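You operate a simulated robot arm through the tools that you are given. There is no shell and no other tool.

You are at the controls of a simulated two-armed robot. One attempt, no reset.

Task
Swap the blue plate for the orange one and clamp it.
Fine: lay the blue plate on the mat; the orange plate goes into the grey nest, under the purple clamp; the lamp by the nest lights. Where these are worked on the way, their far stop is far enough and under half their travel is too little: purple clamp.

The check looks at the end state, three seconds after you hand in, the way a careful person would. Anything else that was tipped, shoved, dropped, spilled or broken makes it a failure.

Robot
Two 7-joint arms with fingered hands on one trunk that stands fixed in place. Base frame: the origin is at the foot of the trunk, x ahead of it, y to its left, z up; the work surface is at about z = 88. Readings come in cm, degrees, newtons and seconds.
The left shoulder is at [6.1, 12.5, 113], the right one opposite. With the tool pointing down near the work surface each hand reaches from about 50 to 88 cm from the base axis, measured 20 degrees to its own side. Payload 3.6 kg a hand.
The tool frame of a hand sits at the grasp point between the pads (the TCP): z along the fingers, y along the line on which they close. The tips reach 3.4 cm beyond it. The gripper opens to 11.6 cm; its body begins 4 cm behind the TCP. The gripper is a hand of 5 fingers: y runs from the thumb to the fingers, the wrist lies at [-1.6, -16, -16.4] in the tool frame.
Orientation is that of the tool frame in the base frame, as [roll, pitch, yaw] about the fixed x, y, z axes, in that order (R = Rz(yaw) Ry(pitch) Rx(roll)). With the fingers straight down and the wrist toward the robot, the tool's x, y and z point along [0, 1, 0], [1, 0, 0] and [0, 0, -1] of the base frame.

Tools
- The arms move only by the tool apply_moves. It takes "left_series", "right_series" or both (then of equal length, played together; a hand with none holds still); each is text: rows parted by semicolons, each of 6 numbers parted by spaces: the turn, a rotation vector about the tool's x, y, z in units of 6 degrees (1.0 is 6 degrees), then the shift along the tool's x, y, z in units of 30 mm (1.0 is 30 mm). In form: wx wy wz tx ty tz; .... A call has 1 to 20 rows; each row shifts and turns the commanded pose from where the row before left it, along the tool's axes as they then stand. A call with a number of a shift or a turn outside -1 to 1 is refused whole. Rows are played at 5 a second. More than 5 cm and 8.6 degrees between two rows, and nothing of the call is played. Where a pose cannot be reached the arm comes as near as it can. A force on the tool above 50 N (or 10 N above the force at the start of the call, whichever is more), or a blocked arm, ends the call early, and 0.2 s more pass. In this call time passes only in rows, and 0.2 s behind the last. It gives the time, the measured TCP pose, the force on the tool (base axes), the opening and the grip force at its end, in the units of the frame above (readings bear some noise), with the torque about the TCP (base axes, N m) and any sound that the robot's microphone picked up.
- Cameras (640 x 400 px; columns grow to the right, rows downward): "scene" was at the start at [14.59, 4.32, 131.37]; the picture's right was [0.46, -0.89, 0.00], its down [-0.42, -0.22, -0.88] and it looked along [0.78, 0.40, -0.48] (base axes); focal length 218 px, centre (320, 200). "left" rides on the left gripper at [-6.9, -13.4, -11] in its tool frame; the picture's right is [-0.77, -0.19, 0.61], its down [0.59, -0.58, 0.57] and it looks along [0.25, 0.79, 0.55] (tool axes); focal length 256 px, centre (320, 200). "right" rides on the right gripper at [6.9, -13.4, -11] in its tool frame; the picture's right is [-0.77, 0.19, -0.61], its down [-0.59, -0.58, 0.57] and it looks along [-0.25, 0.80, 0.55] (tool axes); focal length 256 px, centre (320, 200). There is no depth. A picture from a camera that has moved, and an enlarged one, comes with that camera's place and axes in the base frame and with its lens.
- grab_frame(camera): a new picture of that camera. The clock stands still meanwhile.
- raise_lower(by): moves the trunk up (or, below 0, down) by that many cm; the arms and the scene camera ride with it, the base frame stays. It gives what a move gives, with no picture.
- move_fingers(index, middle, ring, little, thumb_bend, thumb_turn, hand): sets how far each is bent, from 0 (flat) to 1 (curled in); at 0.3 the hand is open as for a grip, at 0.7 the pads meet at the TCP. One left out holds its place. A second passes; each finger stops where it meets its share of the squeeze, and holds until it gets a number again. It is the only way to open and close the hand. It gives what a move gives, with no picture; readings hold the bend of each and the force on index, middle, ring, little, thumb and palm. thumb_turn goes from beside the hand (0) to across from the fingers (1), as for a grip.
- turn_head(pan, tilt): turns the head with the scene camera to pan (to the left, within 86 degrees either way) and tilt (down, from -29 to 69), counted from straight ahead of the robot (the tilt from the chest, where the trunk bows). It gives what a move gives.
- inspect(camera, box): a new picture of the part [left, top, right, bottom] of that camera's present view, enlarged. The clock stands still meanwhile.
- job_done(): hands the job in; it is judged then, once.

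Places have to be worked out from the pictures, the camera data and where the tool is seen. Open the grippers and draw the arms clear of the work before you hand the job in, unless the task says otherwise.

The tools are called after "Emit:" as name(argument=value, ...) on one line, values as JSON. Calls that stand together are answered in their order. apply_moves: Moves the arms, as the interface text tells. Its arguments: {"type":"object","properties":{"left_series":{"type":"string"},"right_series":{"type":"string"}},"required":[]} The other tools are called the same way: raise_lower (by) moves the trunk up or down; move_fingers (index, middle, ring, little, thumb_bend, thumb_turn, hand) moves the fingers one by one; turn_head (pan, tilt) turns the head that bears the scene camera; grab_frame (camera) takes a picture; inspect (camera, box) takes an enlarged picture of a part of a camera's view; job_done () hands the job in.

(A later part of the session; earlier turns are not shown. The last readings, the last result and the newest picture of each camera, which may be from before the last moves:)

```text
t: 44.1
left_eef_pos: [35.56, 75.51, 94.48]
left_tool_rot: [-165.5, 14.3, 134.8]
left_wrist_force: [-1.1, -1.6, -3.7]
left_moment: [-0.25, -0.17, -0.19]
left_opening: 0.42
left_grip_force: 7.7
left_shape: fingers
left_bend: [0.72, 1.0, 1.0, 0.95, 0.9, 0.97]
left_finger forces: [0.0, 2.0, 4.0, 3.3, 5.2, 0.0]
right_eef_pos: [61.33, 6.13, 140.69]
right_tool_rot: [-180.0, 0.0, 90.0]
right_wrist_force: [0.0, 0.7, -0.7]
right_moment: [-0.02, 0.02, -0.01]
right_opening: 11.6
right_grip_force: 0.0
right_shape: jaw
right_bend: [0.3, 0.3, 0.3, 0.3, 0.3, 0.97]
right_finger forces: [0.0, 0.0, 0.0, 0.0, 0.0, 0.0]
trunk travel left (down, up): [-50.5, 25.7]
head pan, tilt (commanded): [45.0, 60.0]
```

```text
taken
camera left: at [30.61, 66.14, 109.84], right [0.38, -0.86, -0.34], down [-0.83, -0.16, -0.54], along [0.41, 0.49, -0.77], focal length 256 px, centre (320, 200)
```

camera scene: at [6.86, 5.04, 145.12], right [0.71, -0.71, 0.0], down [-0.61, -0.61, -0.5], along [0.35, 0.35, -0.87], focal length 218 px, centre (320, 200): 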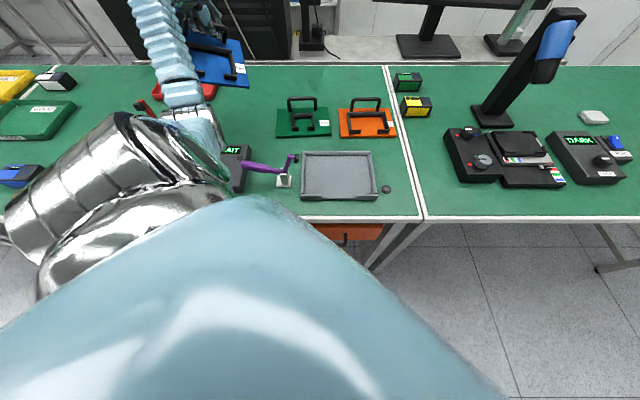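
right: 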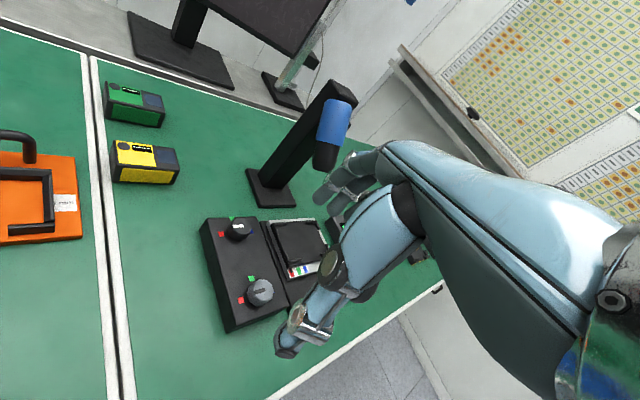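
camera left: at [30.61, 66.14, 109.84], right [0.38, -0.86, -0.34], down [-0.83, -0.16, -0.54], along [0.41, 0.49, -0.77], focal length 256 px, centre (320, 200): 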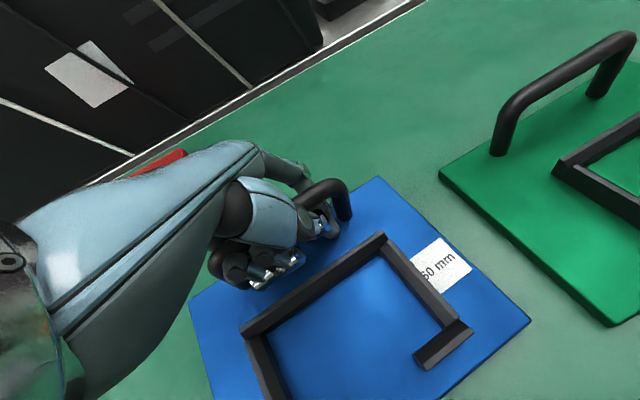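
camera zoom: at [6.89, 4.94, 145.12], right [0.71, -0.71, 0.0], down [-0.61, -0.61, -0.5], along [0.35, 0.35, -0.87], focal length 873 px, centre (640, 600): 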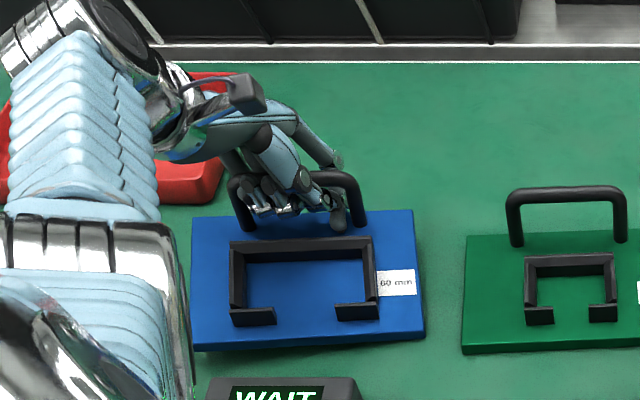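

The plate is nearly flat. A few more small steps down.

Emit:
apply_moves(left_series="0 0 0 0.0413 0.1047 0.1398; 0 0 0 0.0413 0.1047 0.1398; 0 0 0 0.0413 0.1047 0.1398")

Emit:
inspect(camera="scene", box=[180, 50, 300, 150])

Emit:
grab_frame(camera="left")

```text
t: 44.9
left_eef_pos: [35.67, 76.12, 93.29]
left_tool_rot: [-165.8, 14.3, 134.8]
left_wrist_force: [-0.7, 2.7, -1.9]
left_moment: [-0.51, -0.2, -0.21]
left_opening: 0.45
left_grip_force: 8.8
left_shape: fingers
left_bend: [0.72, 1.0, 1.0, 0.95, 0.91, 0.97]
left_finger forces: [0.0, 4.0, 6.9, 2.3, 3.3, 0.0]
right_eef_pos: [61.31, 6.12, 140.55]
right_tool_rot: [-179.8, 0.1, 90.1]
right_wrist_force: [-0.7, 0.2, 0.7]
right_moment: [0.01, -0.01, -0.01]
right_opening: 11.6
right_grip_force: 0.1
right_shape: jaw
right_bend: [0.3, 0.3, 0.3, 0.3, 0.3, 0.97]
right_finger forces: [0.0, 0.0, 0.1, 0.0, 0.0, 0.0]
trunk travel left (down, up): [-50.5, 25.7]
head pan, tilt (commanded): [45.0, 60.0]
```

```text
4.00 times, centred on (240, 100) of scene
camera zoom: at [6.85, 4.97, 145.12], right [0.71, -0.71, 0.0], down [-0.61, -0.61, -0.5], along [0.35, 0.35, -0.87], focal length 873 px, centre (640, 600)
```

zoom: 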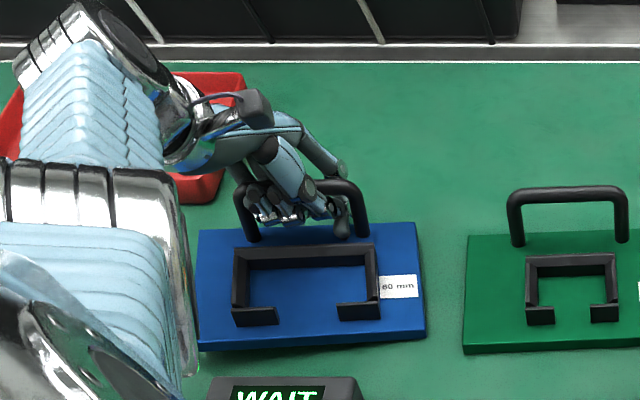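

```text
taken
camera left: at [30.86, 66.68, 108.48], right [0.39, -0.86, -0.34], down [-0.83, -0.16, -0.54], along [0.41, 0.49, -0.77], focal length 256 px, centre (320, 200)
```

left: 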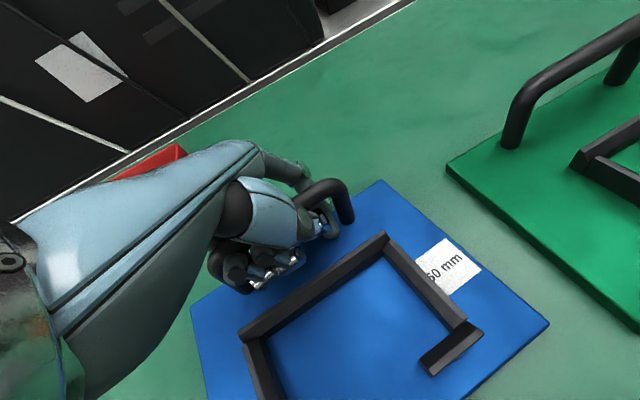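

The plate lies flat on the mat. I open the fingers part way to free the bar.

Emit:
move_fingers(hand="left", index=0.5, middle=0.5, ring=0.5, little=0.5, thumb_bend=0.55)

Emit:
inspect(camera="scene", box=[180, 50, 300, 150])

Emit:
grab_frame(camera="left")

```text
t: 45.9
left_eef_pos: [35.8, 75.9, 93.11]
left_tool_rot: [-165.6, 14.3, 134.9]
left_wrist_force: [3.6, 2.8, -0.5]
left_moment: [0.06, -0.06, 0.09]
left_opening: 4.78
left_grip_force: 3.0
left_shape: fingers
left_bend: [0.5, 0.5, 0.5, 0.5, 0.57, 0.97]
left_finger forces: [0.0, 0.0, 0.0, 0.1, 4.1, 0.0]
right_eef_pos: [61.32, 6.22, 140.63]
right_tool_rot: [-179.9, 0.0, 90.0]
right_wrist_force: [-0.1, -0.1, -0.2]
right_moment: [-0.03, 0.01, -0.01]
right_opening: 11.6
right_grip_force: 0.2
right_shape: jaw
right_bend: [0.3, 0.3, 0.3, 0.3, 0.3, 0.97]
right_finger forces: [0.0, 0.0, 0.0, 0.1, 0.0, 0.0]
trunk travel left (down, up): [-50.5, 25.7]
head pan, tilt (commanded): [45.0, 60.0]
```

```text
4.00 times, centred on (240, 100) of scene
camera zoom: at [6.91, 4.93, 145.11], right [0.71, -0.71, 0.0], down [-0.61, -0.61, -0.5], along [0.35, 0.35, -0.87], focal length 873 px, centre (640, 600)
```

zoom: 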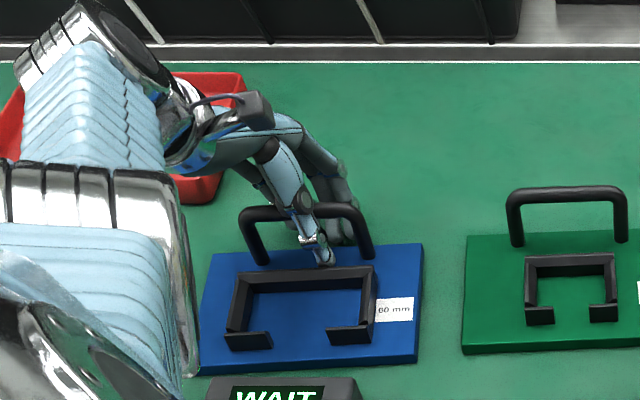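

```text
taken
camera left: at [30.93, 66.59, 108.39], right [0.38, -0.86, -0.34], down [-0.83, -0.16, -0.54], along [0.41, 0.49, -0.77], focal length 256 px, centre (320, 200)
```

left: 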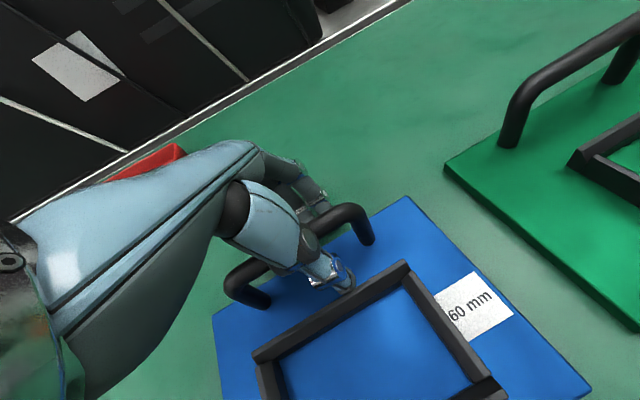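

The plate dropped flat and clear; the thumb is lightly pressing the bracket. I ease the thumb and check where the bar sits before rising.

Emit:
move_fingers(hand="left", thumb_bend=0.6, index=0.45, middle=0.45, ring=0.45, little=0.45)

Emit:
inspect(camera="scene", box=[195, 80, 285, 150])

Emit:
inspect(camera="left", box=[200, 130, 440, 320])

```text
t: 46.9
left_eef_pos: [35.83, 75.88, 93.23]
left_tool_rot: [-165.6, 14.3, 134.8]
left_wrist_force: [-0.4, -1.6, -0.5]
left_moment: [-0.02, -0.01, -0.01]
left_opening: 5.2
left_grip_force: 0.0
left_shape: fingers
left_bend: [0.45, 0.45, 0.45, 0.45, 0.6, 0.97]
left_finger forces: [0.0, 0.1, 0.0, 0.0, 0.0, 0.0]
right_eef_pos: [61.33, 6.01, 140.71]
right_tool_rot: [-179.9, 0.1, 90.0]
right_wrist_force: [0.2, 0.5, 0.5]
right_moment: [-0.01, -0.01, 0.01]
right_opening: 11.61
right_grip_force: 0.1
right_shape: jaw
right_bend: [0.3, 0.3, 0.3, 0.3, 0.3, 0.97]
right_finger forces: [0.0, 0.0, 0.0, 0.0, 0.0, 0.0]
trunk travel left (down, up): [-50.5, 25.7]
head pan, tilt (commanded): [45.0, 60.0]
```

```text
5.71 times, centred on (240, 115) of scene
camera zoom: at [6.86, 4.89, 145.12], right [0.71, -0.71, 0.0], down [-0.61, -0.61, -0.5], along [0.35, 0.35, -0.87], focal length 1247 px, centre (777, 686)
```

zoom: 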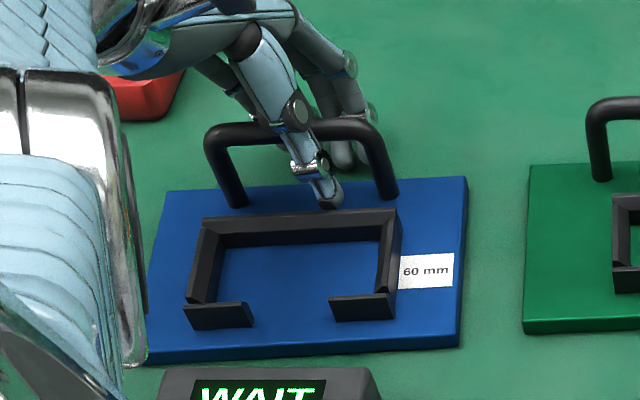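

```text
2.11 times, centred on (320, 225) of left
camera zoom: at [30.91, 66.57, 108.48], right [0.38, -0.86, -0.34], down [-0.83, -0.16, -0.54], along [0.41, 0.49, -0.77], focal length 539 px, centre (320, 147)
```

zoom: 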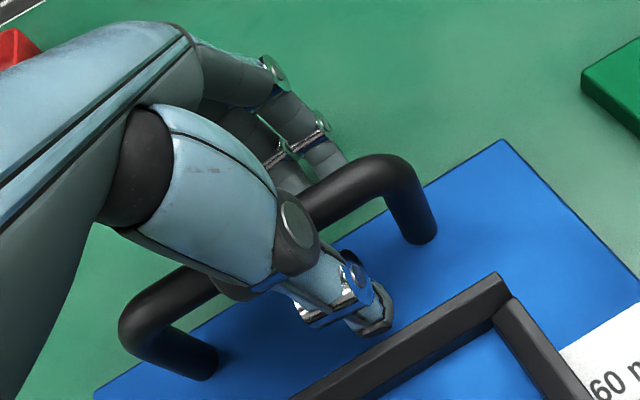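

The bar is free between thumb and fingers. I rise straight up 15 cm.

Emit:
apply_moves(left_series="0 0 0 -0.082 -0.08 -0.313; 0 0 0 -0.082 -0.08 -0.313; 0 0 0 -0.124 -0.12 -0.469; 0 0 0 -0.206 -0.201 -0.782; 0 0 0 -0.206 -0.201 -0.782; 0 0 0 -0.206 -0.201 -0.782; 0 0 0 -0.206 -0.201 -0.782")

Emit:
grab_frame(camera="scene")

Emit:
grab_frame(camera="left")

```text
t: 48.5
left_eef_pos: [35.91, 75.86, 106.95]
left_tool_rot: [-165.6, 14.3, 134.7]
left_wrist_force: [-0.2, -0.1, -0.8]
left_moment: [-0.01, 0.01, 0.0]
left_opening: 5.22
left_grip_force: 0.1
left_shape: fingers
left_bend: [0.45, 0.45, 0.45, 0.45, 0.6, 0.97]
left_finger forces: [0.0, 0.0, 0.0, 0.0, 0.1, 0.1]
right_eef_pos: [61.26, 6.09, 140.81]
right_tool_rot: [179.9, 0.0, 90.0]
right_wrist_force: [-0.4, 0.5, 0.3]
right_moment: [-0.01, 0.0, 0.0]
right_opening: 11.58
right_grip_force: 0.1
right_shape: jaw
right_bend: [0.3, 0.3, 0.3, 0.3, 0.3, 0.97]
right_finger forces: [0.0, 0.0, 0.0, 0.0, 0.0, 0.0]
trunk travel left (down, up): [-50.5, 25.7]
head pan, tilt (commanded): [45.0, 60.0]
```

```text
taken
camera scene: at [6.84, 4.84, 145.12], right [0.71, -0.71, 0.0], down [-0.61, -0.61, -0.5], along [0.35, 0.35, -0.87], focal length 218 px, centre (320, 200)
```

scene: 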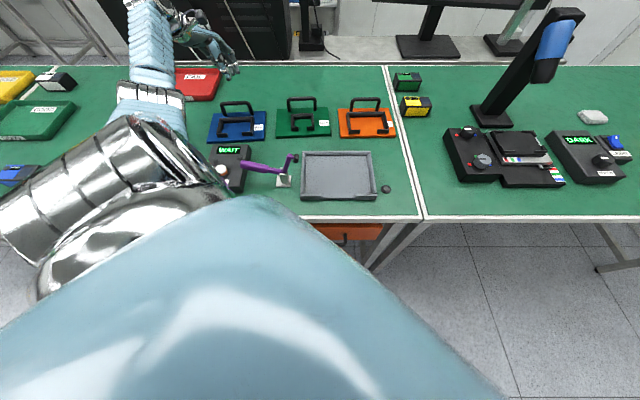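

```text
taken
camera left: at [31.0, 66.5, 122.07], right [0.38, -0.86, -0.34], down [-0.83, -0.16, -0.54], along [0.41, 0.49, -0.77], focal length 256 px, centre (320, 200)
```

left: 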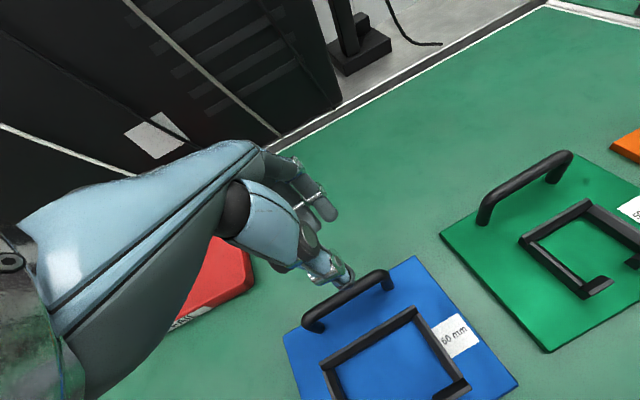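

The blue plate is laid flat on the mat. Now I look closely at the empty nest and the orange plate to plan the second transfer.

Emit:
inspect(camera="scene", box=[270, 135, 400, 215])

Emit:
inspect(camera="scene", box=[320, 85, 420, 145])

Emit:
inspect(camera="scene", box=[190, 80, 340, 200])

```text
4.92 times, centred on (335, 175) of scene
camera zoom: at [6.84, 4.84, 145.12], right [0.71, -0.71, 0.0], down [-0.61, -0.61, -0.5], along [0.35, 0.35, -0.87], focal length 1075 px, centre (246, 323)
```

zoom: 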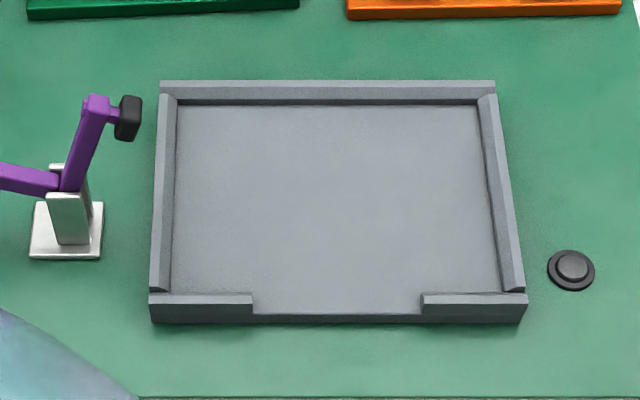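

```text
6.40 times, centred on (370, 115) of scene
camera zoom: at [6.84, 4.84, 145.12], right [0.71, -0.71, 0.0], down [-0.61, -0.61, -0.5], along [0.35, 0.35, -0.87], focal length 1397 px, centre (0, 744)
```

zoom: 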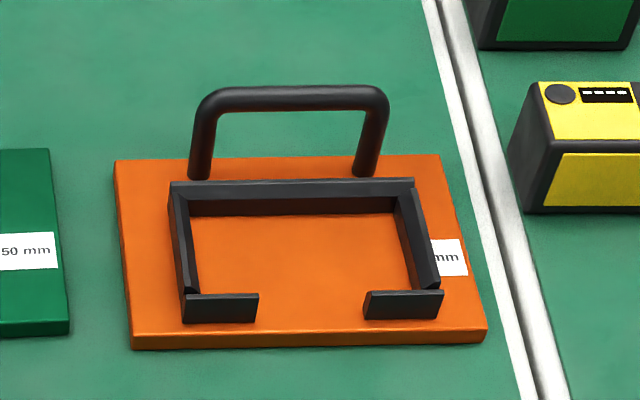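

```text
3.33 times, centred on (265, 140) of scene
camera zoom: at [6.84, 4.84, 145.12], right [0.71, -0.71, 0.0], down [-0.61, -0.61, -0.5], along [0.35, 0.35, -0.87], focal length 728 px, centre (503, 400)
```

zoom: 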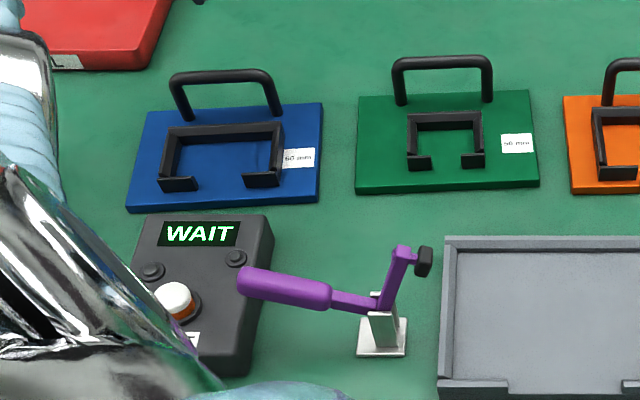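

Blue plate lies flat between TEST box, FAIL tray and green plate. For the orange plate I plan to pinch the bracket's back bar near the plate's balance point so it stays level; I first straighten and tilt the hand for that, above the blue plate.

Emit:
apply_moves(left_series="0 0 0 -0.124 -0.12 -0.469; -0.8 0 0 0 0 0; -0.8 0 0 0 0 0; -0.8 0 0 0 0 0; 0 0.793 0 0 0 0; 0 0.793 0 0 0 0; 0 0.793 0 0 0 0; 0 0 -0.317 0 0 0; -1 0 0 0 0 0; -1 0 0 0 0 0; -1 0 0 0 0 0")

Emit:
move_fingers(hand="left", index=0.6, middle=0.6, ring=0.6, little=0.6, thumb_bend=0.6)

Emit:
grab_frame(camera="scene")

```text
t: 50.9
left_eef_pos: [35.83, 75.91, 108.24]
left_tool_rot: [161.8, 0.2, 136.7]
left_wrist_force: [0.5, -0.1, -0.1]
left_moment: [-0.02, 0.02, 0.01]
left_opening: 5.23
left_grip_force: 0.1
left_shape: fingers
left_bend: [0.45, 0.45, 0.45, 0.45, 0.6, 0.97]
left_finger forces: [0.0, 0.0, 0.0, 0.1, 0.0, 0.0]
right_eef_pos: [61.18, 6.13, 140.73]
right_tool_rot: [-180.0, 0.1, 90.0]
right_wrist_force: [1.0, 0.5, 0.1]
right_moment: [0.02, 0.0, 0.0]
right_opening: 11.59
right_grip_force: 0.0
right_shape: jaw
right_bend: [0.3, 0.3, 0.3, 0.3, 0.3, 0.97]
right_finger forces: [0.0, 0.0, 0.1, 0.1, 0.0, 0.0]
trunk travel left (down, up): [-50.5, 25.7]
head pan, tilt (commanded): [45.0, 60.0]
```

```text
t: 51.9
left_eef_pos: [35.89, 75.93, 108.24]
left_tool_rot: [162.1, 0.1, 136.7]
left_wrist_force: [0.3, 0.0, 1.4]
left_moment: [-0.01, -0.01, -0.02]
left_opening: 3.09
left_grip_force: 0.0
left_shape: fingers
left_bend: [0.6, 0.6, 0.6, 0.6, 0.6, 0.97]
left_finger forces: [0.0, 0.0, 0.1, 0.1, 0.0, 0.1]
right_eef_pos: [61.28, 6.13, 140.66]
right_tool_rot: [-179.9, 0.0, 90.0]
right_wrist_force: [0.2, 0.1, 0.5]
right_moment: [0.02, -0.01, 0.02]
right_opening: 11.59
right_grip_force: 0.0
right_shape: jaw
right_bend: [0.3, 0.3, 0.3, 0.3, 0.3, 0.97]
right_finger forces: [0.0, 0.1, 0.0, 0.0, 0.0, 0.0]
trunk travel left (down, up): [-50.5, 25.7]
head pan, tilt (commanded): [45.0, 60.0]
```

```text
taken
camera scene: at [6.84, 4.86, 145.12], right [0.71, -0.71, 0.0], down [-0.61, -0.61, -0.5], along [0.35, 0.35, -0.87], focal length 218 px, centre (320, 200)
```

scene: 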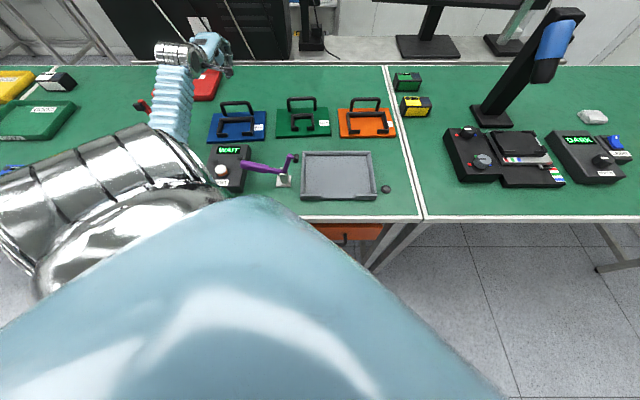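

I turn the right hand in place so that its camera gives me a side view of the orange plate and the nest.

Emit:
apply_moves(right_series="0 0 -1 0 0 0; 0 0 -1 0 0 0; 0 0 -1 0 0 0; 0 0 -1 0 0 0; 0 0 -1 0 0 0; 0 0 -1 0 0 0; 0 0 -1 0 0 0; 0 0 -1 0 0 0; 0 0 -1 0 0 0; 0 0 -1 0 0 0")

Emit:
grab_frame(camera="right")

```text
t: 54.1
left_eef_pos: [35.97, 75.9, 108.27]
left_tool_rot: [162.0, 0.0, 136.8]
left_wrist_force: [0.5, -0.8, 1.0]
left_moment: [0.01, 0.03, -0.01]
left_opening: 3.08
left_grip_force: 0.1
left_shape: fingers
left_bend: [0.6, 0.6, 0.6, 0.6, 0.6, 0.97]
left_finger forces: [0.1, 0.0, 0.0, 0.0, 0.0, 0.0]
right_eef_pos: [61.32, 6.02, 140.66]
right_tool_rot: [-179.9, 0.0, 135.2]
right_wrist_force: [-0.4, 0.0, -0.1]
right_moment: [0.01, -0.02, -0.06]
right_opening: 11.57
right_grip_force: 0.1
right_shape: jaw
right_bend: [0.3, 0.3, 0.3, 0.3, 0.3, 0.97]
right_finger forces: [0.0, 0.0, 0.0, 0.0, 0.0, 0.0]
right hand out of reach, approached as far as the arm can: row 8, 9, 10
trunk travel left (down, up): [-50.5, 25.7]
head pan, tilt (commanded): [45.0, 60.0]
```

```text
taken
camera right: at [46.89, 1.57, 151.67], right [0.68, -0.41, 0.61], down [0.01, -0.82, -0.56], along [0.74, 0.39, -0.55], focal length 256 px, centre (320, 200)
```

right: 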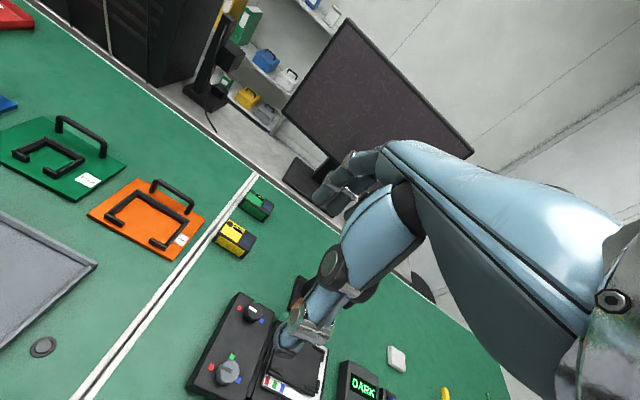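

That gives a useful second view. I now carry the left hand across to above the orange plate's bracket at z = 110.

Emit:
apply_moves(left_series="0 0 0 -0.86 -0.067 -0.0557; 0 0 0 -0.86 -0.067 -0.0557; 0 0 0 -0.86 -0.067 -0.0557; 0 0 0 -0.86 -0.067 -0.0557; 0 0 0 -0.86 -0.067 -0.0557; 0 0 0 -0.86 -0.067 -0.0557; 0 0 0 -0.86 -0.067 -0.0557; 0 0 0 -0.86 -0.067 -0.0557; 0 0 0 -0.86 -0.067 -0.0557; 0 0 0 -0.86 -0.067 -0.0557; 0 0 0 -0.86 -0.067 -0.0557; 0 0 0 -0.86 -0.067 -0.0557; 0 0 0 -0.86 -0.067 -0.0557; 0 0 0 -0.86 -0.067 -0.0557; 0 0 0 -0.86 -0.067 -0.0557; 0 0 0 -0.86 -0.067 -0.0557; 0 0 0 -0.86 -0.067 -0.0557; 0 0 0 -0.86 -0.067 -0.0557")

Emit:
grab_frame(camera="right")

Emit:
grab_frame(camera="left")

Emit:
grab_frame(camera="scene")

```text
t: 57.9
left_eef_pos: [66.92, 40.72, 110.11]
left_tool_rot: [162.0, 0.0, 136.9]
left_wrist_force: [-0.3, -0.3, 0.0]
left_moment: [0.0, 0.03, 0.01]
left_opening: 3.07
left_grip_force: 0.1
left_shape: fingers
left_bend: [0.6, 0.6, 0.6, 0.6, 0.6, 0.97]
left_finger forces: [0.1, 0.0, 0.0, 0.0, 0.0, 0.1]
right_eef_pos: [61.3, 6.03, 140.67]
right_tool_rot: [180.0, -0.1, 135.0]
right_wrist_force: [0.3, 1.2, 0.2]
right_moment: [0.0, 0.03, -0.04]
right_opening: 11.6
right_grip_force: 0.2
right_shape: jaw
right_bend: [0.3, 0.3, 0.3, 0.3, 0.3, 0.97]
right_finger forces: [0.1, 0.0, 0.1, 0.1, 0.0, 0.0]
trunk travel left (down, up): [-50.5, 25.7]
head pan, tilt (commanded): [45.0, 60.0]
```

```text
taken
camera right: at [46.94, 1.41, 151.66], right [0.68, -0.41, 0.61], down [0.01, -0.82, -0.57], along [0.74, 0.39, -0.55], focal length 256 px, centre (320, 200)
```

right: 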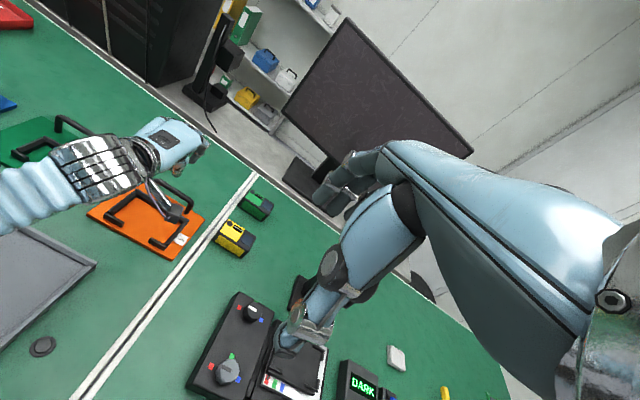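

```text
taken
camera left: at [60.89, 24.37, 116.4], right [0.57, -0.52, -0.64], down [-0.69, 0.13, -0.72], along [0.46, 0.84, -0.28], focal length 256 px, centre (320, 200)
```

left: 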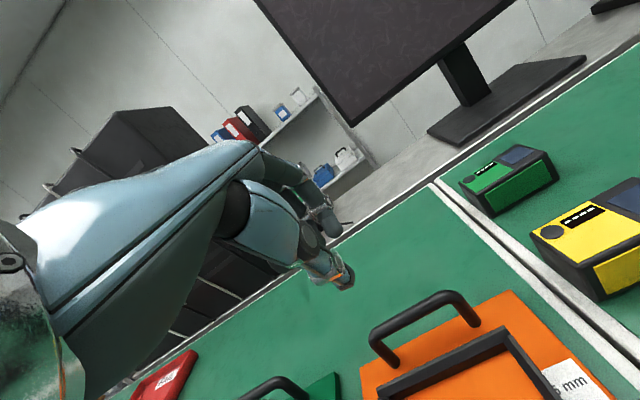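

```text
taken
camera scene: at [6.89, 4.71, 145.12], right [0.71, -0.71, 0.0], down [-0.61, -0.61, -0.5], along [0.35, 0.35, -0.87], focal length 218 px, centre (320, 200)
```

scene: 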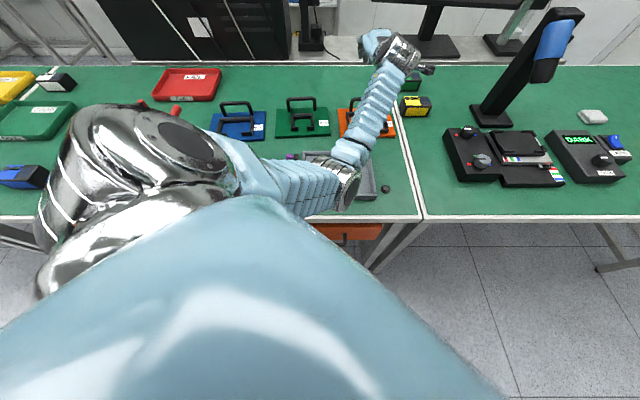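

I zoom in with the right and left cameras to see the finger profile relative to the orange handle and bracket.

Emit:
inspect(camera="right", box=[40, 90, 240, 270])

Emit:
inspect(camera="left", box=[280, 200, 620, 400])

```text
2.22 times, centred on (140, 180) of right
camera zoom: at [46.94, 1.41, 151.66], right [0.68, -0.41, 0.61], down [0.01, -0.82, -0.57], along [0.74, 0.39, -0.55], focal length 569 px, centre (720, 244)
```

zoom: 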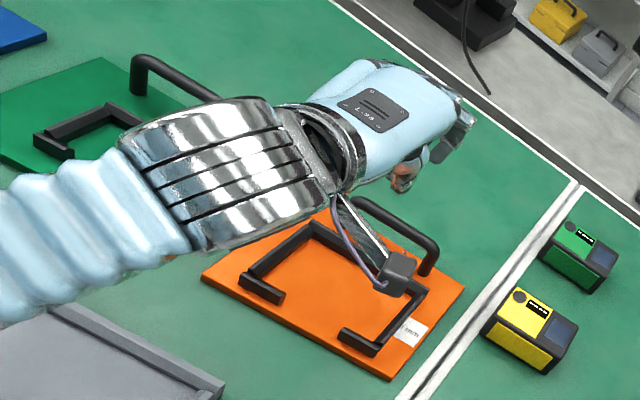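

```text
1.88 times, centred on (450, 300) of left
camera zoom: at [60.89, 24.37, 116.4], right [0.57, -0.52, -0.64], down [-0.69, 0.13, -0.72], along [0.46, 0.84, -0.28], focal length 482 px, centre (75, 12)
```

zoom: 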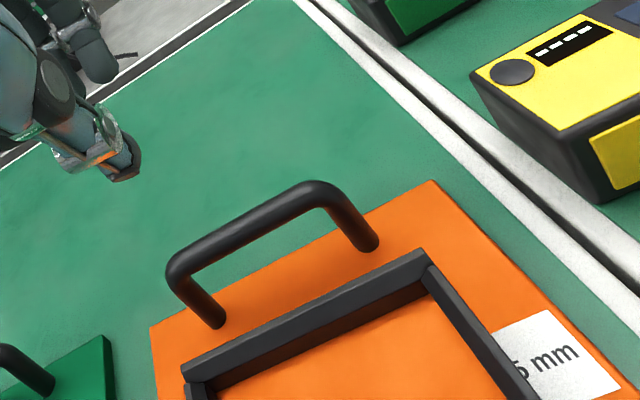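

The bracket bar proves too low and too close to the handle for a safe pinch. On blue the grip was off-centre because the fingers sit toward tool +x; so for orange I will grip the handle itself, shifted 2 cm right so all four fingers wrap inside the posts. I level the hand and move above the handle.

Emit:
apply_moves(left_series="1 0 0 0 0 0; 1 0 0 0 0 0; 1 0 0 0 0 0; 0 0 0 -0.223 0.426 0.556; 0 0 0 -0.223 0.426 0.556; 0 0 0 -0.223 0.426 0.556")

Emit:
move_fingers(hand="left", index=0.48, middle=0.48, ring=0.48, little=0.48, thumb_bend=0.56)

Emit:
grab_frame(camera="left")

Emit:
inspect(camera="right", box=[40, 90, 240, 270])

```text
t: 59.3
left_eef_pos: [70.99, 42.44, 104.97]
left_tool_rot: [-180.0, 0.0, 136.8]
left_wrist_force: [0.1, 0.3, -0.3]
left_moment: [0.01, -0.02, 0.0]
left_opening: 3.07
left_grip_force: 0.1
left_shape: fingers
left_bend: [0.6, 0.6, 0.6, 0.6, 0.6, 0.97]
left_finger forces: [0.0, 0.0, 0.0, 0.1, 0.1, 0.0]
right_eef_pos: [61.39, 6.13, 140.64]
right_tool_rot: [-179.9, 0.0, 134.9]
right_wrist_force: [0.3, -0.3, -0.1]
right_moment: [0.06, -0.02, 0.03]
right_opening: 11.6
right_grip_force: 0.1
right_shape: jaw
right_bend: [0.3, 0.3, 0.3, 0.3, 0.3, 0.97]
right_finger forces: [0.0, 0.1, 0.1, 0.0, 0.0, 0.1]
trunk travel left (down, up): [-50.5, 25.7]
head pan, tilt (commanded): [45.0, 60.0]
```

```text
t: 60.3
left_eef_pos: [70.98, 42.42, 104.95]
left_tool_rot: [-179.9, 0.0, 136.7]
left_wrist_force: [0.5, 1.3, 0.1]
left_moment: [0.0, 0.07, -0.02]
left_opening: 5.33
left_grip_force: 0.0
left_shape: fingers
left_bend: [0.48, 0.48, 0.48, 0.48, 0.56, 0.97]
left_finger forces: [0.0, 0.0, 0.0, 0.1, 0.1, 0.0]
right_eef_pos: [61.35, 5.99, 140.71]
right_tool_rot: [-180.0, 0.0, 135.0]
right_wrist_force: [-0.1, -1.0, 0.7]
right_moment: [0.0, -0.02, -0.01]
right_opening: 11.61
right_grip_force: 0.1
right_shape: jaw
right_bend: [0.3, 0.3, 0.3, 0.3, 0.3, 0.97]
right_finger forces: [0.1, 0.0, 0.0, 0.0, 0.0, 0.0]
trunk travel left (down, up): [-50.5, 25.7]
head pan, tilt (commanded): [45.0, 60.0]
```

```text
taken
camera left: at [66.8, 27.99, 115.96], right [0.43, -0.66, -0.61], down [-0.82, -0.02, -0.57], along [0.36, 0.75, -0.55], focal length 256 px, centre (320, 200)
```

left: 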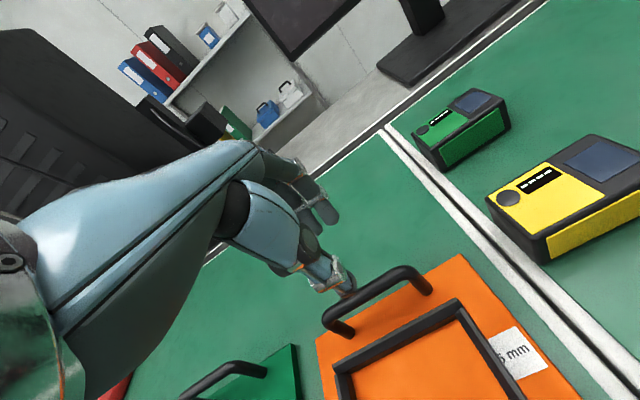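

```text
2.22 times, centred on (140, 180) of right
camera zoom: at [46.91, 1.54, 151.67], right [0.68, -0.41, 0.61], down [0.01, -0.82, -0.57], along [0.74, 0.39, -0.55], focal length 569 px, centre (720, 244)
```

zoom: 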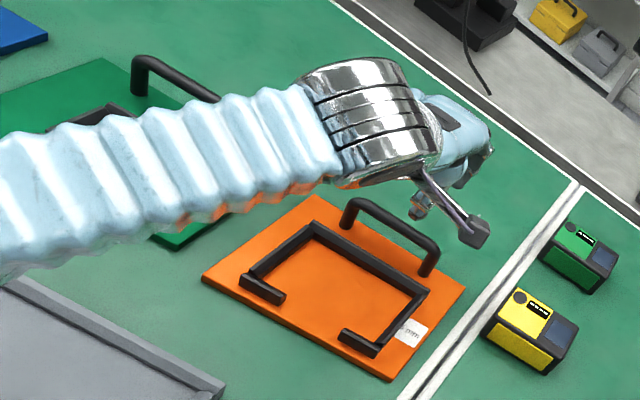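

The TCP is above the bar at (71.0, 42.4), shifted right of the handle's middle as intended. I lower 9.7 cm to straddle the bar.

Emit:
apply_moves(left_series="0 0 0 0 -0.06 0.8; 0 0 0 0 0 0.8; 0 0 0 0 0 0.7; 0 0 0 0 0 0.5; 0 0 0 0 0 0.43")

Emit:
inspect(camera="left", box=[200, 150, 520, 400])

Emit:
inspect(camera="right", box=[60, 120, 220, 260])

```text
t: 61.5
left_eef_pos: [70.69, 42.16, 95.42]
left_tool_rot: [180.0, 0.0, 136.9]
left_wrist_force: [0.3, -0.7, 0.2]
left_moment: [0.01, -0.05, 0.0]
left_opening: 5.28
left_grip_force: 0.1
left_shape: fingers
left_bend: [0.48, 0.48, 0.48, 0.48, 0.56, 0.97]
left_finger forces: [0.0, 0.1, 0.0, 0.1, 0.0, 0.0]
right_eef_pos: [61.25, 6.09, 140.72]
right_tool_rot: [-179.9, 0.0, 135.0]
right_wrist_force: [-0.4, -0.3, 0.7]
right_moment: [-0.01, 0.04, 0.0]
right_opening: 11.58
right_grip_force: 0.0
right_shape: jaw
right_bend: [0.3, 0.3, 0.3, 0.3, 0.3, 0.97]
right_finger forces: [0.0, 0.0, 0.0, 0.0, 0.0, 0.0]
trunk travel left (down, up): [-50.5, 25.7]
head pan, tilt (commanded): [45.0, 60.0]
```

```text
1.60 times, centred on (360, 275) of left
camera zoom: at [66.63, 27.84, 106.33], right [0.43, -0.66, -0.61], down [-0.82, -0.02, -0.57], along [0.37, 0.75, -0.55], focal length 410 px, centre (256, 80)
```

zoom: 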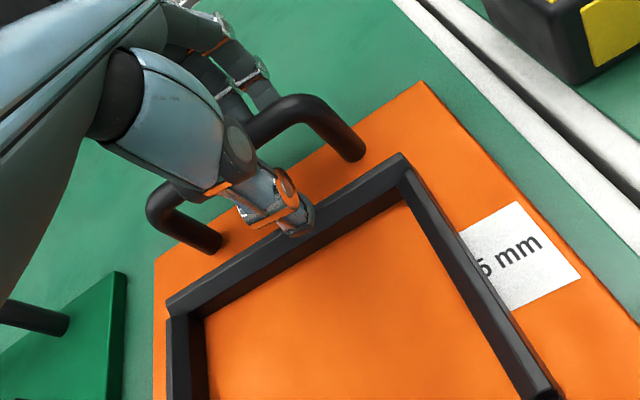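

```text
2.86 times, centred on (140, 190) of right
camera zoom: at [46.92, 1.56, 151.67], right [0.68, -0.41, 0.61], down [0.01, -0.82, -0.57], along [0.74, 0.39, -0.55], focal length 731 px, centre (834, 229)
```

zoom: 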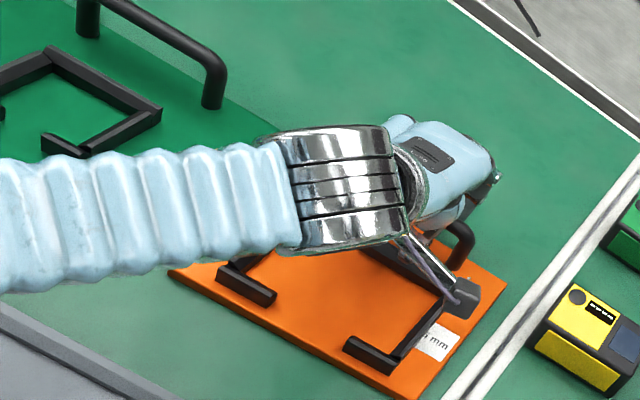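

The hand straddles the bar with no contact. I close in two stages, watching the finger forces.

Emit:
move_fingers(hand="left", index=0.68, middle=0.68, ring=0.68, little=0.68, thumb_bend=0.68)

Emit:
inspect(camera="left", box=[200, 150, 520, 400])

```text
t: 62.5
left_eef_pos: [70.74, 42.26, 95.33]
left_tool_rot: [179.9, 0.0, 136.8]
left_wrist_force: [1.9, 2.9, -2.0]
left_moment: [0.02, -0.02, -0.12]
left_opening: 0.85
left_grip_force: 2.4
left_shape: fingers
left_bend: [0.68, 0.68, 0.67, 0.68, 0.68, 0.97]
left_finger forces: [0.1, 0.1, 1.6, 2.5, 0.0, 0.1]
right_eef_pos: [61.35, 6.08, 140.7]
right_tool_rot: [-179.9, 0.0, 135.0]
right_wrist_force: [0.2, 0.6, -0.1]
right_moment: [0.0, 0.01, -0.01]
right_opening: 11.6
right_grip_force: 0.2
right_shape: jaw
right_bend: [0.3, 0.3, 0.3, 0.3, 0.3, 0.97]
right_finger forces: [0.0, 0.0, 0.0, 0.0, 0.0, 0.0]
trunk travel left (down, up): [-50.5, 25.7]
head pan, tilt (commanded): [45.0, 60.0]
```

```text
1.60 times, centred on (360, 275) of left
camera zoom: at [66.65, 27.9, 106.31], right [0.43, -0.66, -0.61], down [-0.82, -0.02, -0.57], along [0.36, 0.75, -0.55], focal length 410 px, centre (256, 80)
```

zoom: 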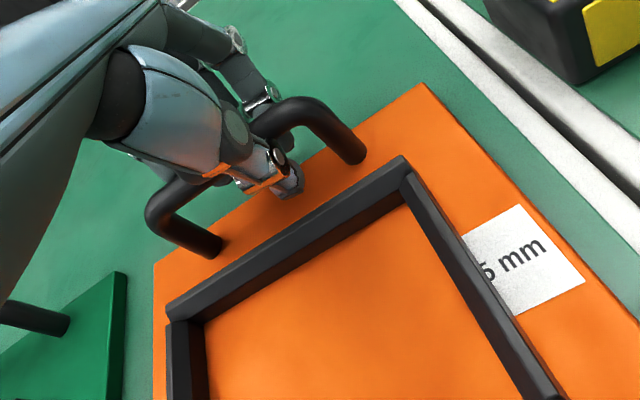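

Ring and little touch the bar lightly. I squeeze further.

Emit:
move_fingers(hand="left", index=0.8, middle=0.8, ring=0.8, little=0.8, thumb_bend=0.8)

Emit:
inspect(camera="left", box=[200, 150, 520, 400])

```text
t: 63.5
left_eef_pos: [70.66, 42.24, 95.26]
left_tool_rot: [-179.9, 0.1, 136.9]
left_wrist_force: [-2.9, -0.6, -3.3]
left_moment: [-0.01, -0.14, -0.35]
left_opening: 0.01
left_grip_force: 12.3
left_shape: fingers
left_bend: [0.74, 0.79, 0.79, 0.79, 0.74, 0.97]
left_finger forces: [0.0, 2.5, 5.5, 6.6, 10.0, 0.0]
right_eef_pos: [61.2, 6.02, 140.6]
right_tool_rot: [-179.9, -0.1, 135.1]
right_wrist_force: [-0.8, 0.6, -0.3]
right_moment: [0.03, -0.03, -0.02]
right_opening: 11.59
right_grip_force: 0.0
right_shape: jaw
right_bend: [0.3, 0.3, 0.3, 0.3, 0.3, 0.97]
right_finger forces: [0.1, 0.0, 0.1, 0.0, 0.0, 0.1]
trunk travel left (down, up): [-50.5, 25.7]
head pan, tilt (commanded): [45.0, 60.0]
```

```text
1.60 times, centred on (360, 275) of left
camera zoom: at [66.62, 27.85, 106.32], right [0.43, -0.66, -0.61], down [-0.82, -0.02, -0.57], along [0.36, 0.75, -0.55], focal length 410 px, centre (256, 80)
```

zoom: 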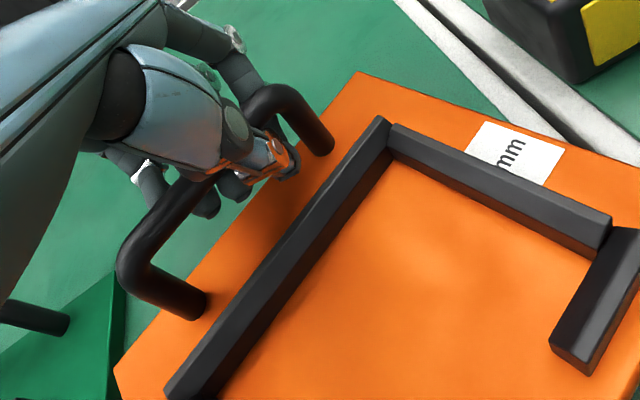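

Squeezing with the thumb twisted the plate about 18 degrees counter-clockwise, because the thumb and the finger row are offset. I release, and will instead hook the bar with four fingers without thumb force.

Emit:
move_fingers(hand="left", index=0.6, middle=0.6, ring=0.6, little=0.6, thumb_bend=0.6)

Emit:
inspect(camera="left", box=[200, 150, 520, 400])

Emit:
grab_frame(camera="scene")

Emit:
inspect(camera="right", box=[40, 100, 240, 270])

```text
t: 64.5
left_eef_pos: [70.66, 42.22, 95.37]
left_tool_rot: [-180.0, 0.0, 136.7]
left_wrist_force: [1.1, 0.4, 0.2]
left_moment: [0.01, -0.01, 0.01]
left_opening: 3.02
left_grip_force: 0.1
left_shape: fingers
left_bend: [0.6, 0.6, 0.6, 0.6, 0.6, 0.97]
left_finger forces: [0.2, 0.0, 0.0, 0.0, 0.0, 0.1]
right_eef_pos: [61.25, 6.05, 140.76]
right_tool_rot: [-180.0, 0.0, 135.0]
right_wrist_force: [-0.1, -0.4, -0.2]
right_moment: [0.0, 0.02, 0.0]
right_opening: 11.59
right_grip_force: 0.1
right_shape: jaw
right_bend: [0.3, 0.3, 0.3, 0.3, 0.3, 0.97]
right_finger forces: [0.0, 0.0, 0.0, 0.1, 0.0, 0.0]
trunk travel left (down, up): [-50.5, 25.7]
head pan, tilt (commanded): [45.0, 60.0]
```

```text
1.60 times, centred on (360, 275) of left
camera zoom: at [66.63, 27.8, 106.35], right [0.43, -0.66, -0.61], down [-0.82, -0.02, -0.57], along [0.37, 0.75, -0.55], focal length 410 px, centre (256, 80)
```

zoom: 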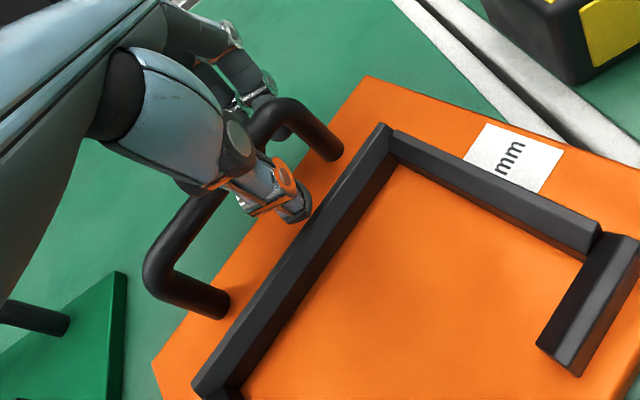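

```text
taken
camera scene: at [6.86, 4.81, 145.12], right [0.71, -0.71, 0.0], down [-0.61, -0.61, -0.5], along [0.35, 0.35, -0.87], focal length 218 px, centre (320, 200)
```

scene: 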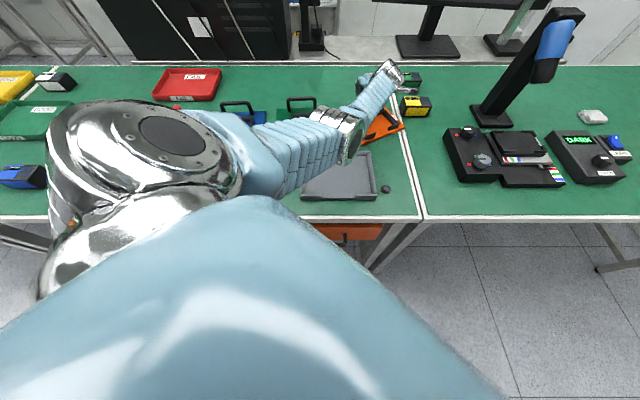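

```text
2.35 times, centred on (140, 185) of right
camera zoom: at [46.91, 1.53, 151.67], right [0.68, -0.41, 0.61], down [0.01, -0.82, -0.57], along [0.74, 0.39, -0.55], focal length 602 px, centre (744, 235)
```

zoom: 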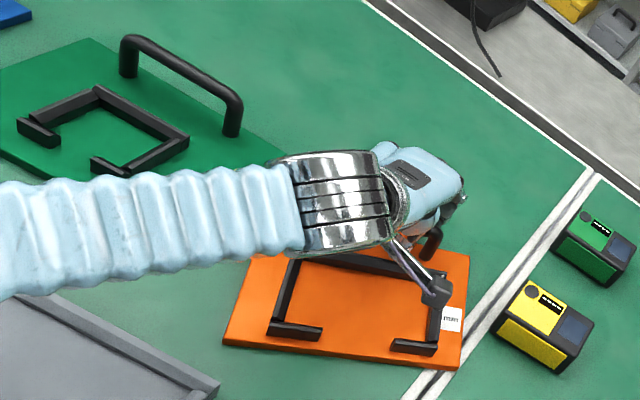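

I open the thumb out of the way and close only the fingers, which should pull the bar square to the hand.

Emit:
move_fingers(hand="left", thumb_bend=0.45)

Emit:
move_fingers(hand="left", index=0.75, middle=0.75, ring=0.75, little=0.75)

Emit:
inspect(camera="left", box=[200, 150, 520, 400])

Emit:
inspect(camera="right", box=[40, 100, 240, 270])

```text
t: 65.5
left_eef_pos: [70.69, 42.1, 95.38]
left_tool_rot: [179.9, 0.0, 136.8]
left_wrist_force: [-0.3, -0.4, 0.1]
left_moment: [0.01, 0.0, 0.01]
left_opening: 5.16
left_grip_force: 0.1
left_shape: fingers
left_bend: [0.6, 0.6, 0.6, 0.6, 0.45, 0.97]
left_finger forces: [0.0, 0.1, 0.1, 0.0, 0.0, 0.0]
right_eef_pos: [61.31, 6.16, 140.7]
right_tool_rot: [-180.0, 0.0, 135.0]
right_wrist_force: [-0.2, 0.8, 0.1]
right_moment: [-0.05, 0.03, 0.0]
right_opening: 11.6
right_grip_force: 0.0
right_shape: jaw
right_bend: [0.3, 0.3, 0.3, 0.3, 0.3, 0.97]
right_finger forces: [0.0, 0.0, 0.0, 0.1, 0.0, 0.0]
trunk travel left (down, up): [-50.5, 25.7]
head pan, tilt (commanded): [45.0, 60.0]
```

```text
t: 66.5
left_eef_pos: [70.78, 42.17, 95.41]
left_tool_rot: [179.9, 0.0, 136.8]
left_wrist_force: [0.0, 1.9, -4.2]
left_moment: [-0.01, 0.03, 0.02]
left_opening: 2.89
left_grip_force: 1.8
left_shape: fingers
left_bend: [0.74, 0.75, 0.75, 0.75, 0.45, 0.97]
left_finger forces: [3.1, 0.3, 0.2, 0.0, 0.0, 0.0]
right_eef_pos: [61.36, 6.0, 140.59]
right_tool_rot: [-179.9, -0.1, 135.2]
right_wrist_force: [0.1, 0.2, 0.5]
right_moment: [0.01, -0.01, 0.03]
right_opening: 11.61
right_grip_force: 0.1
right_shape: jaw
right_bend: [0.3, 0.3, 0.3, 0.3, 0.3, 0.97]
right_finger forces: [0.0, 0.1, 0.0, 0.0, 0.0, 0.1]
trunk travel left (down, up): [-50.5, 25.7]
head pan, tilt (commanded): [45.0, 60.0]
```

```text
1.60 times, centred on (360, 275) of left
camera zoom: at [66.65, 27.88, 106.3], right [0.43, -0.66, -0.61], down [-0.82, -0.02, -0.57], along [0.36, 0.75, -0.55], focal length 410 px, centre (256, 80)
```

zoom: 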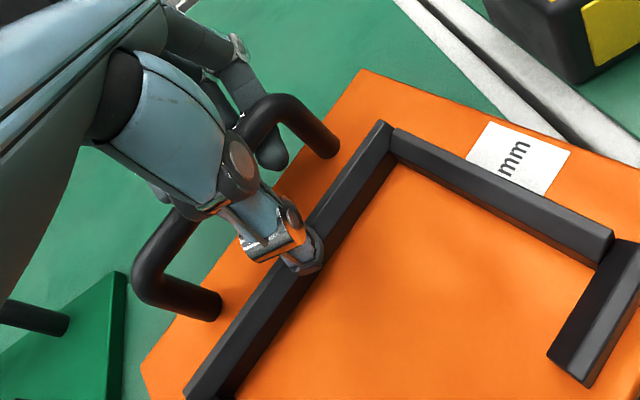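

```text
2.35 times, centred on (140, 185) of right
camera zoom: at [46.97, 1.61, 151.65], right [0.68, -0.41, 0.61], down [0.01, -0.83, -0.56], along [0.74, 0.39, -0.56], focal length 602 px, centre (744, 235)
```

zoom: 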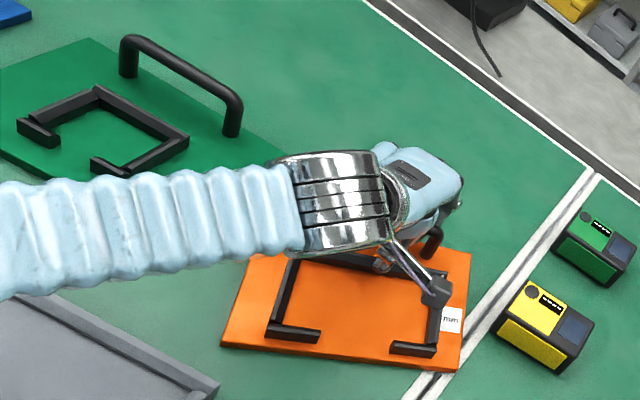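

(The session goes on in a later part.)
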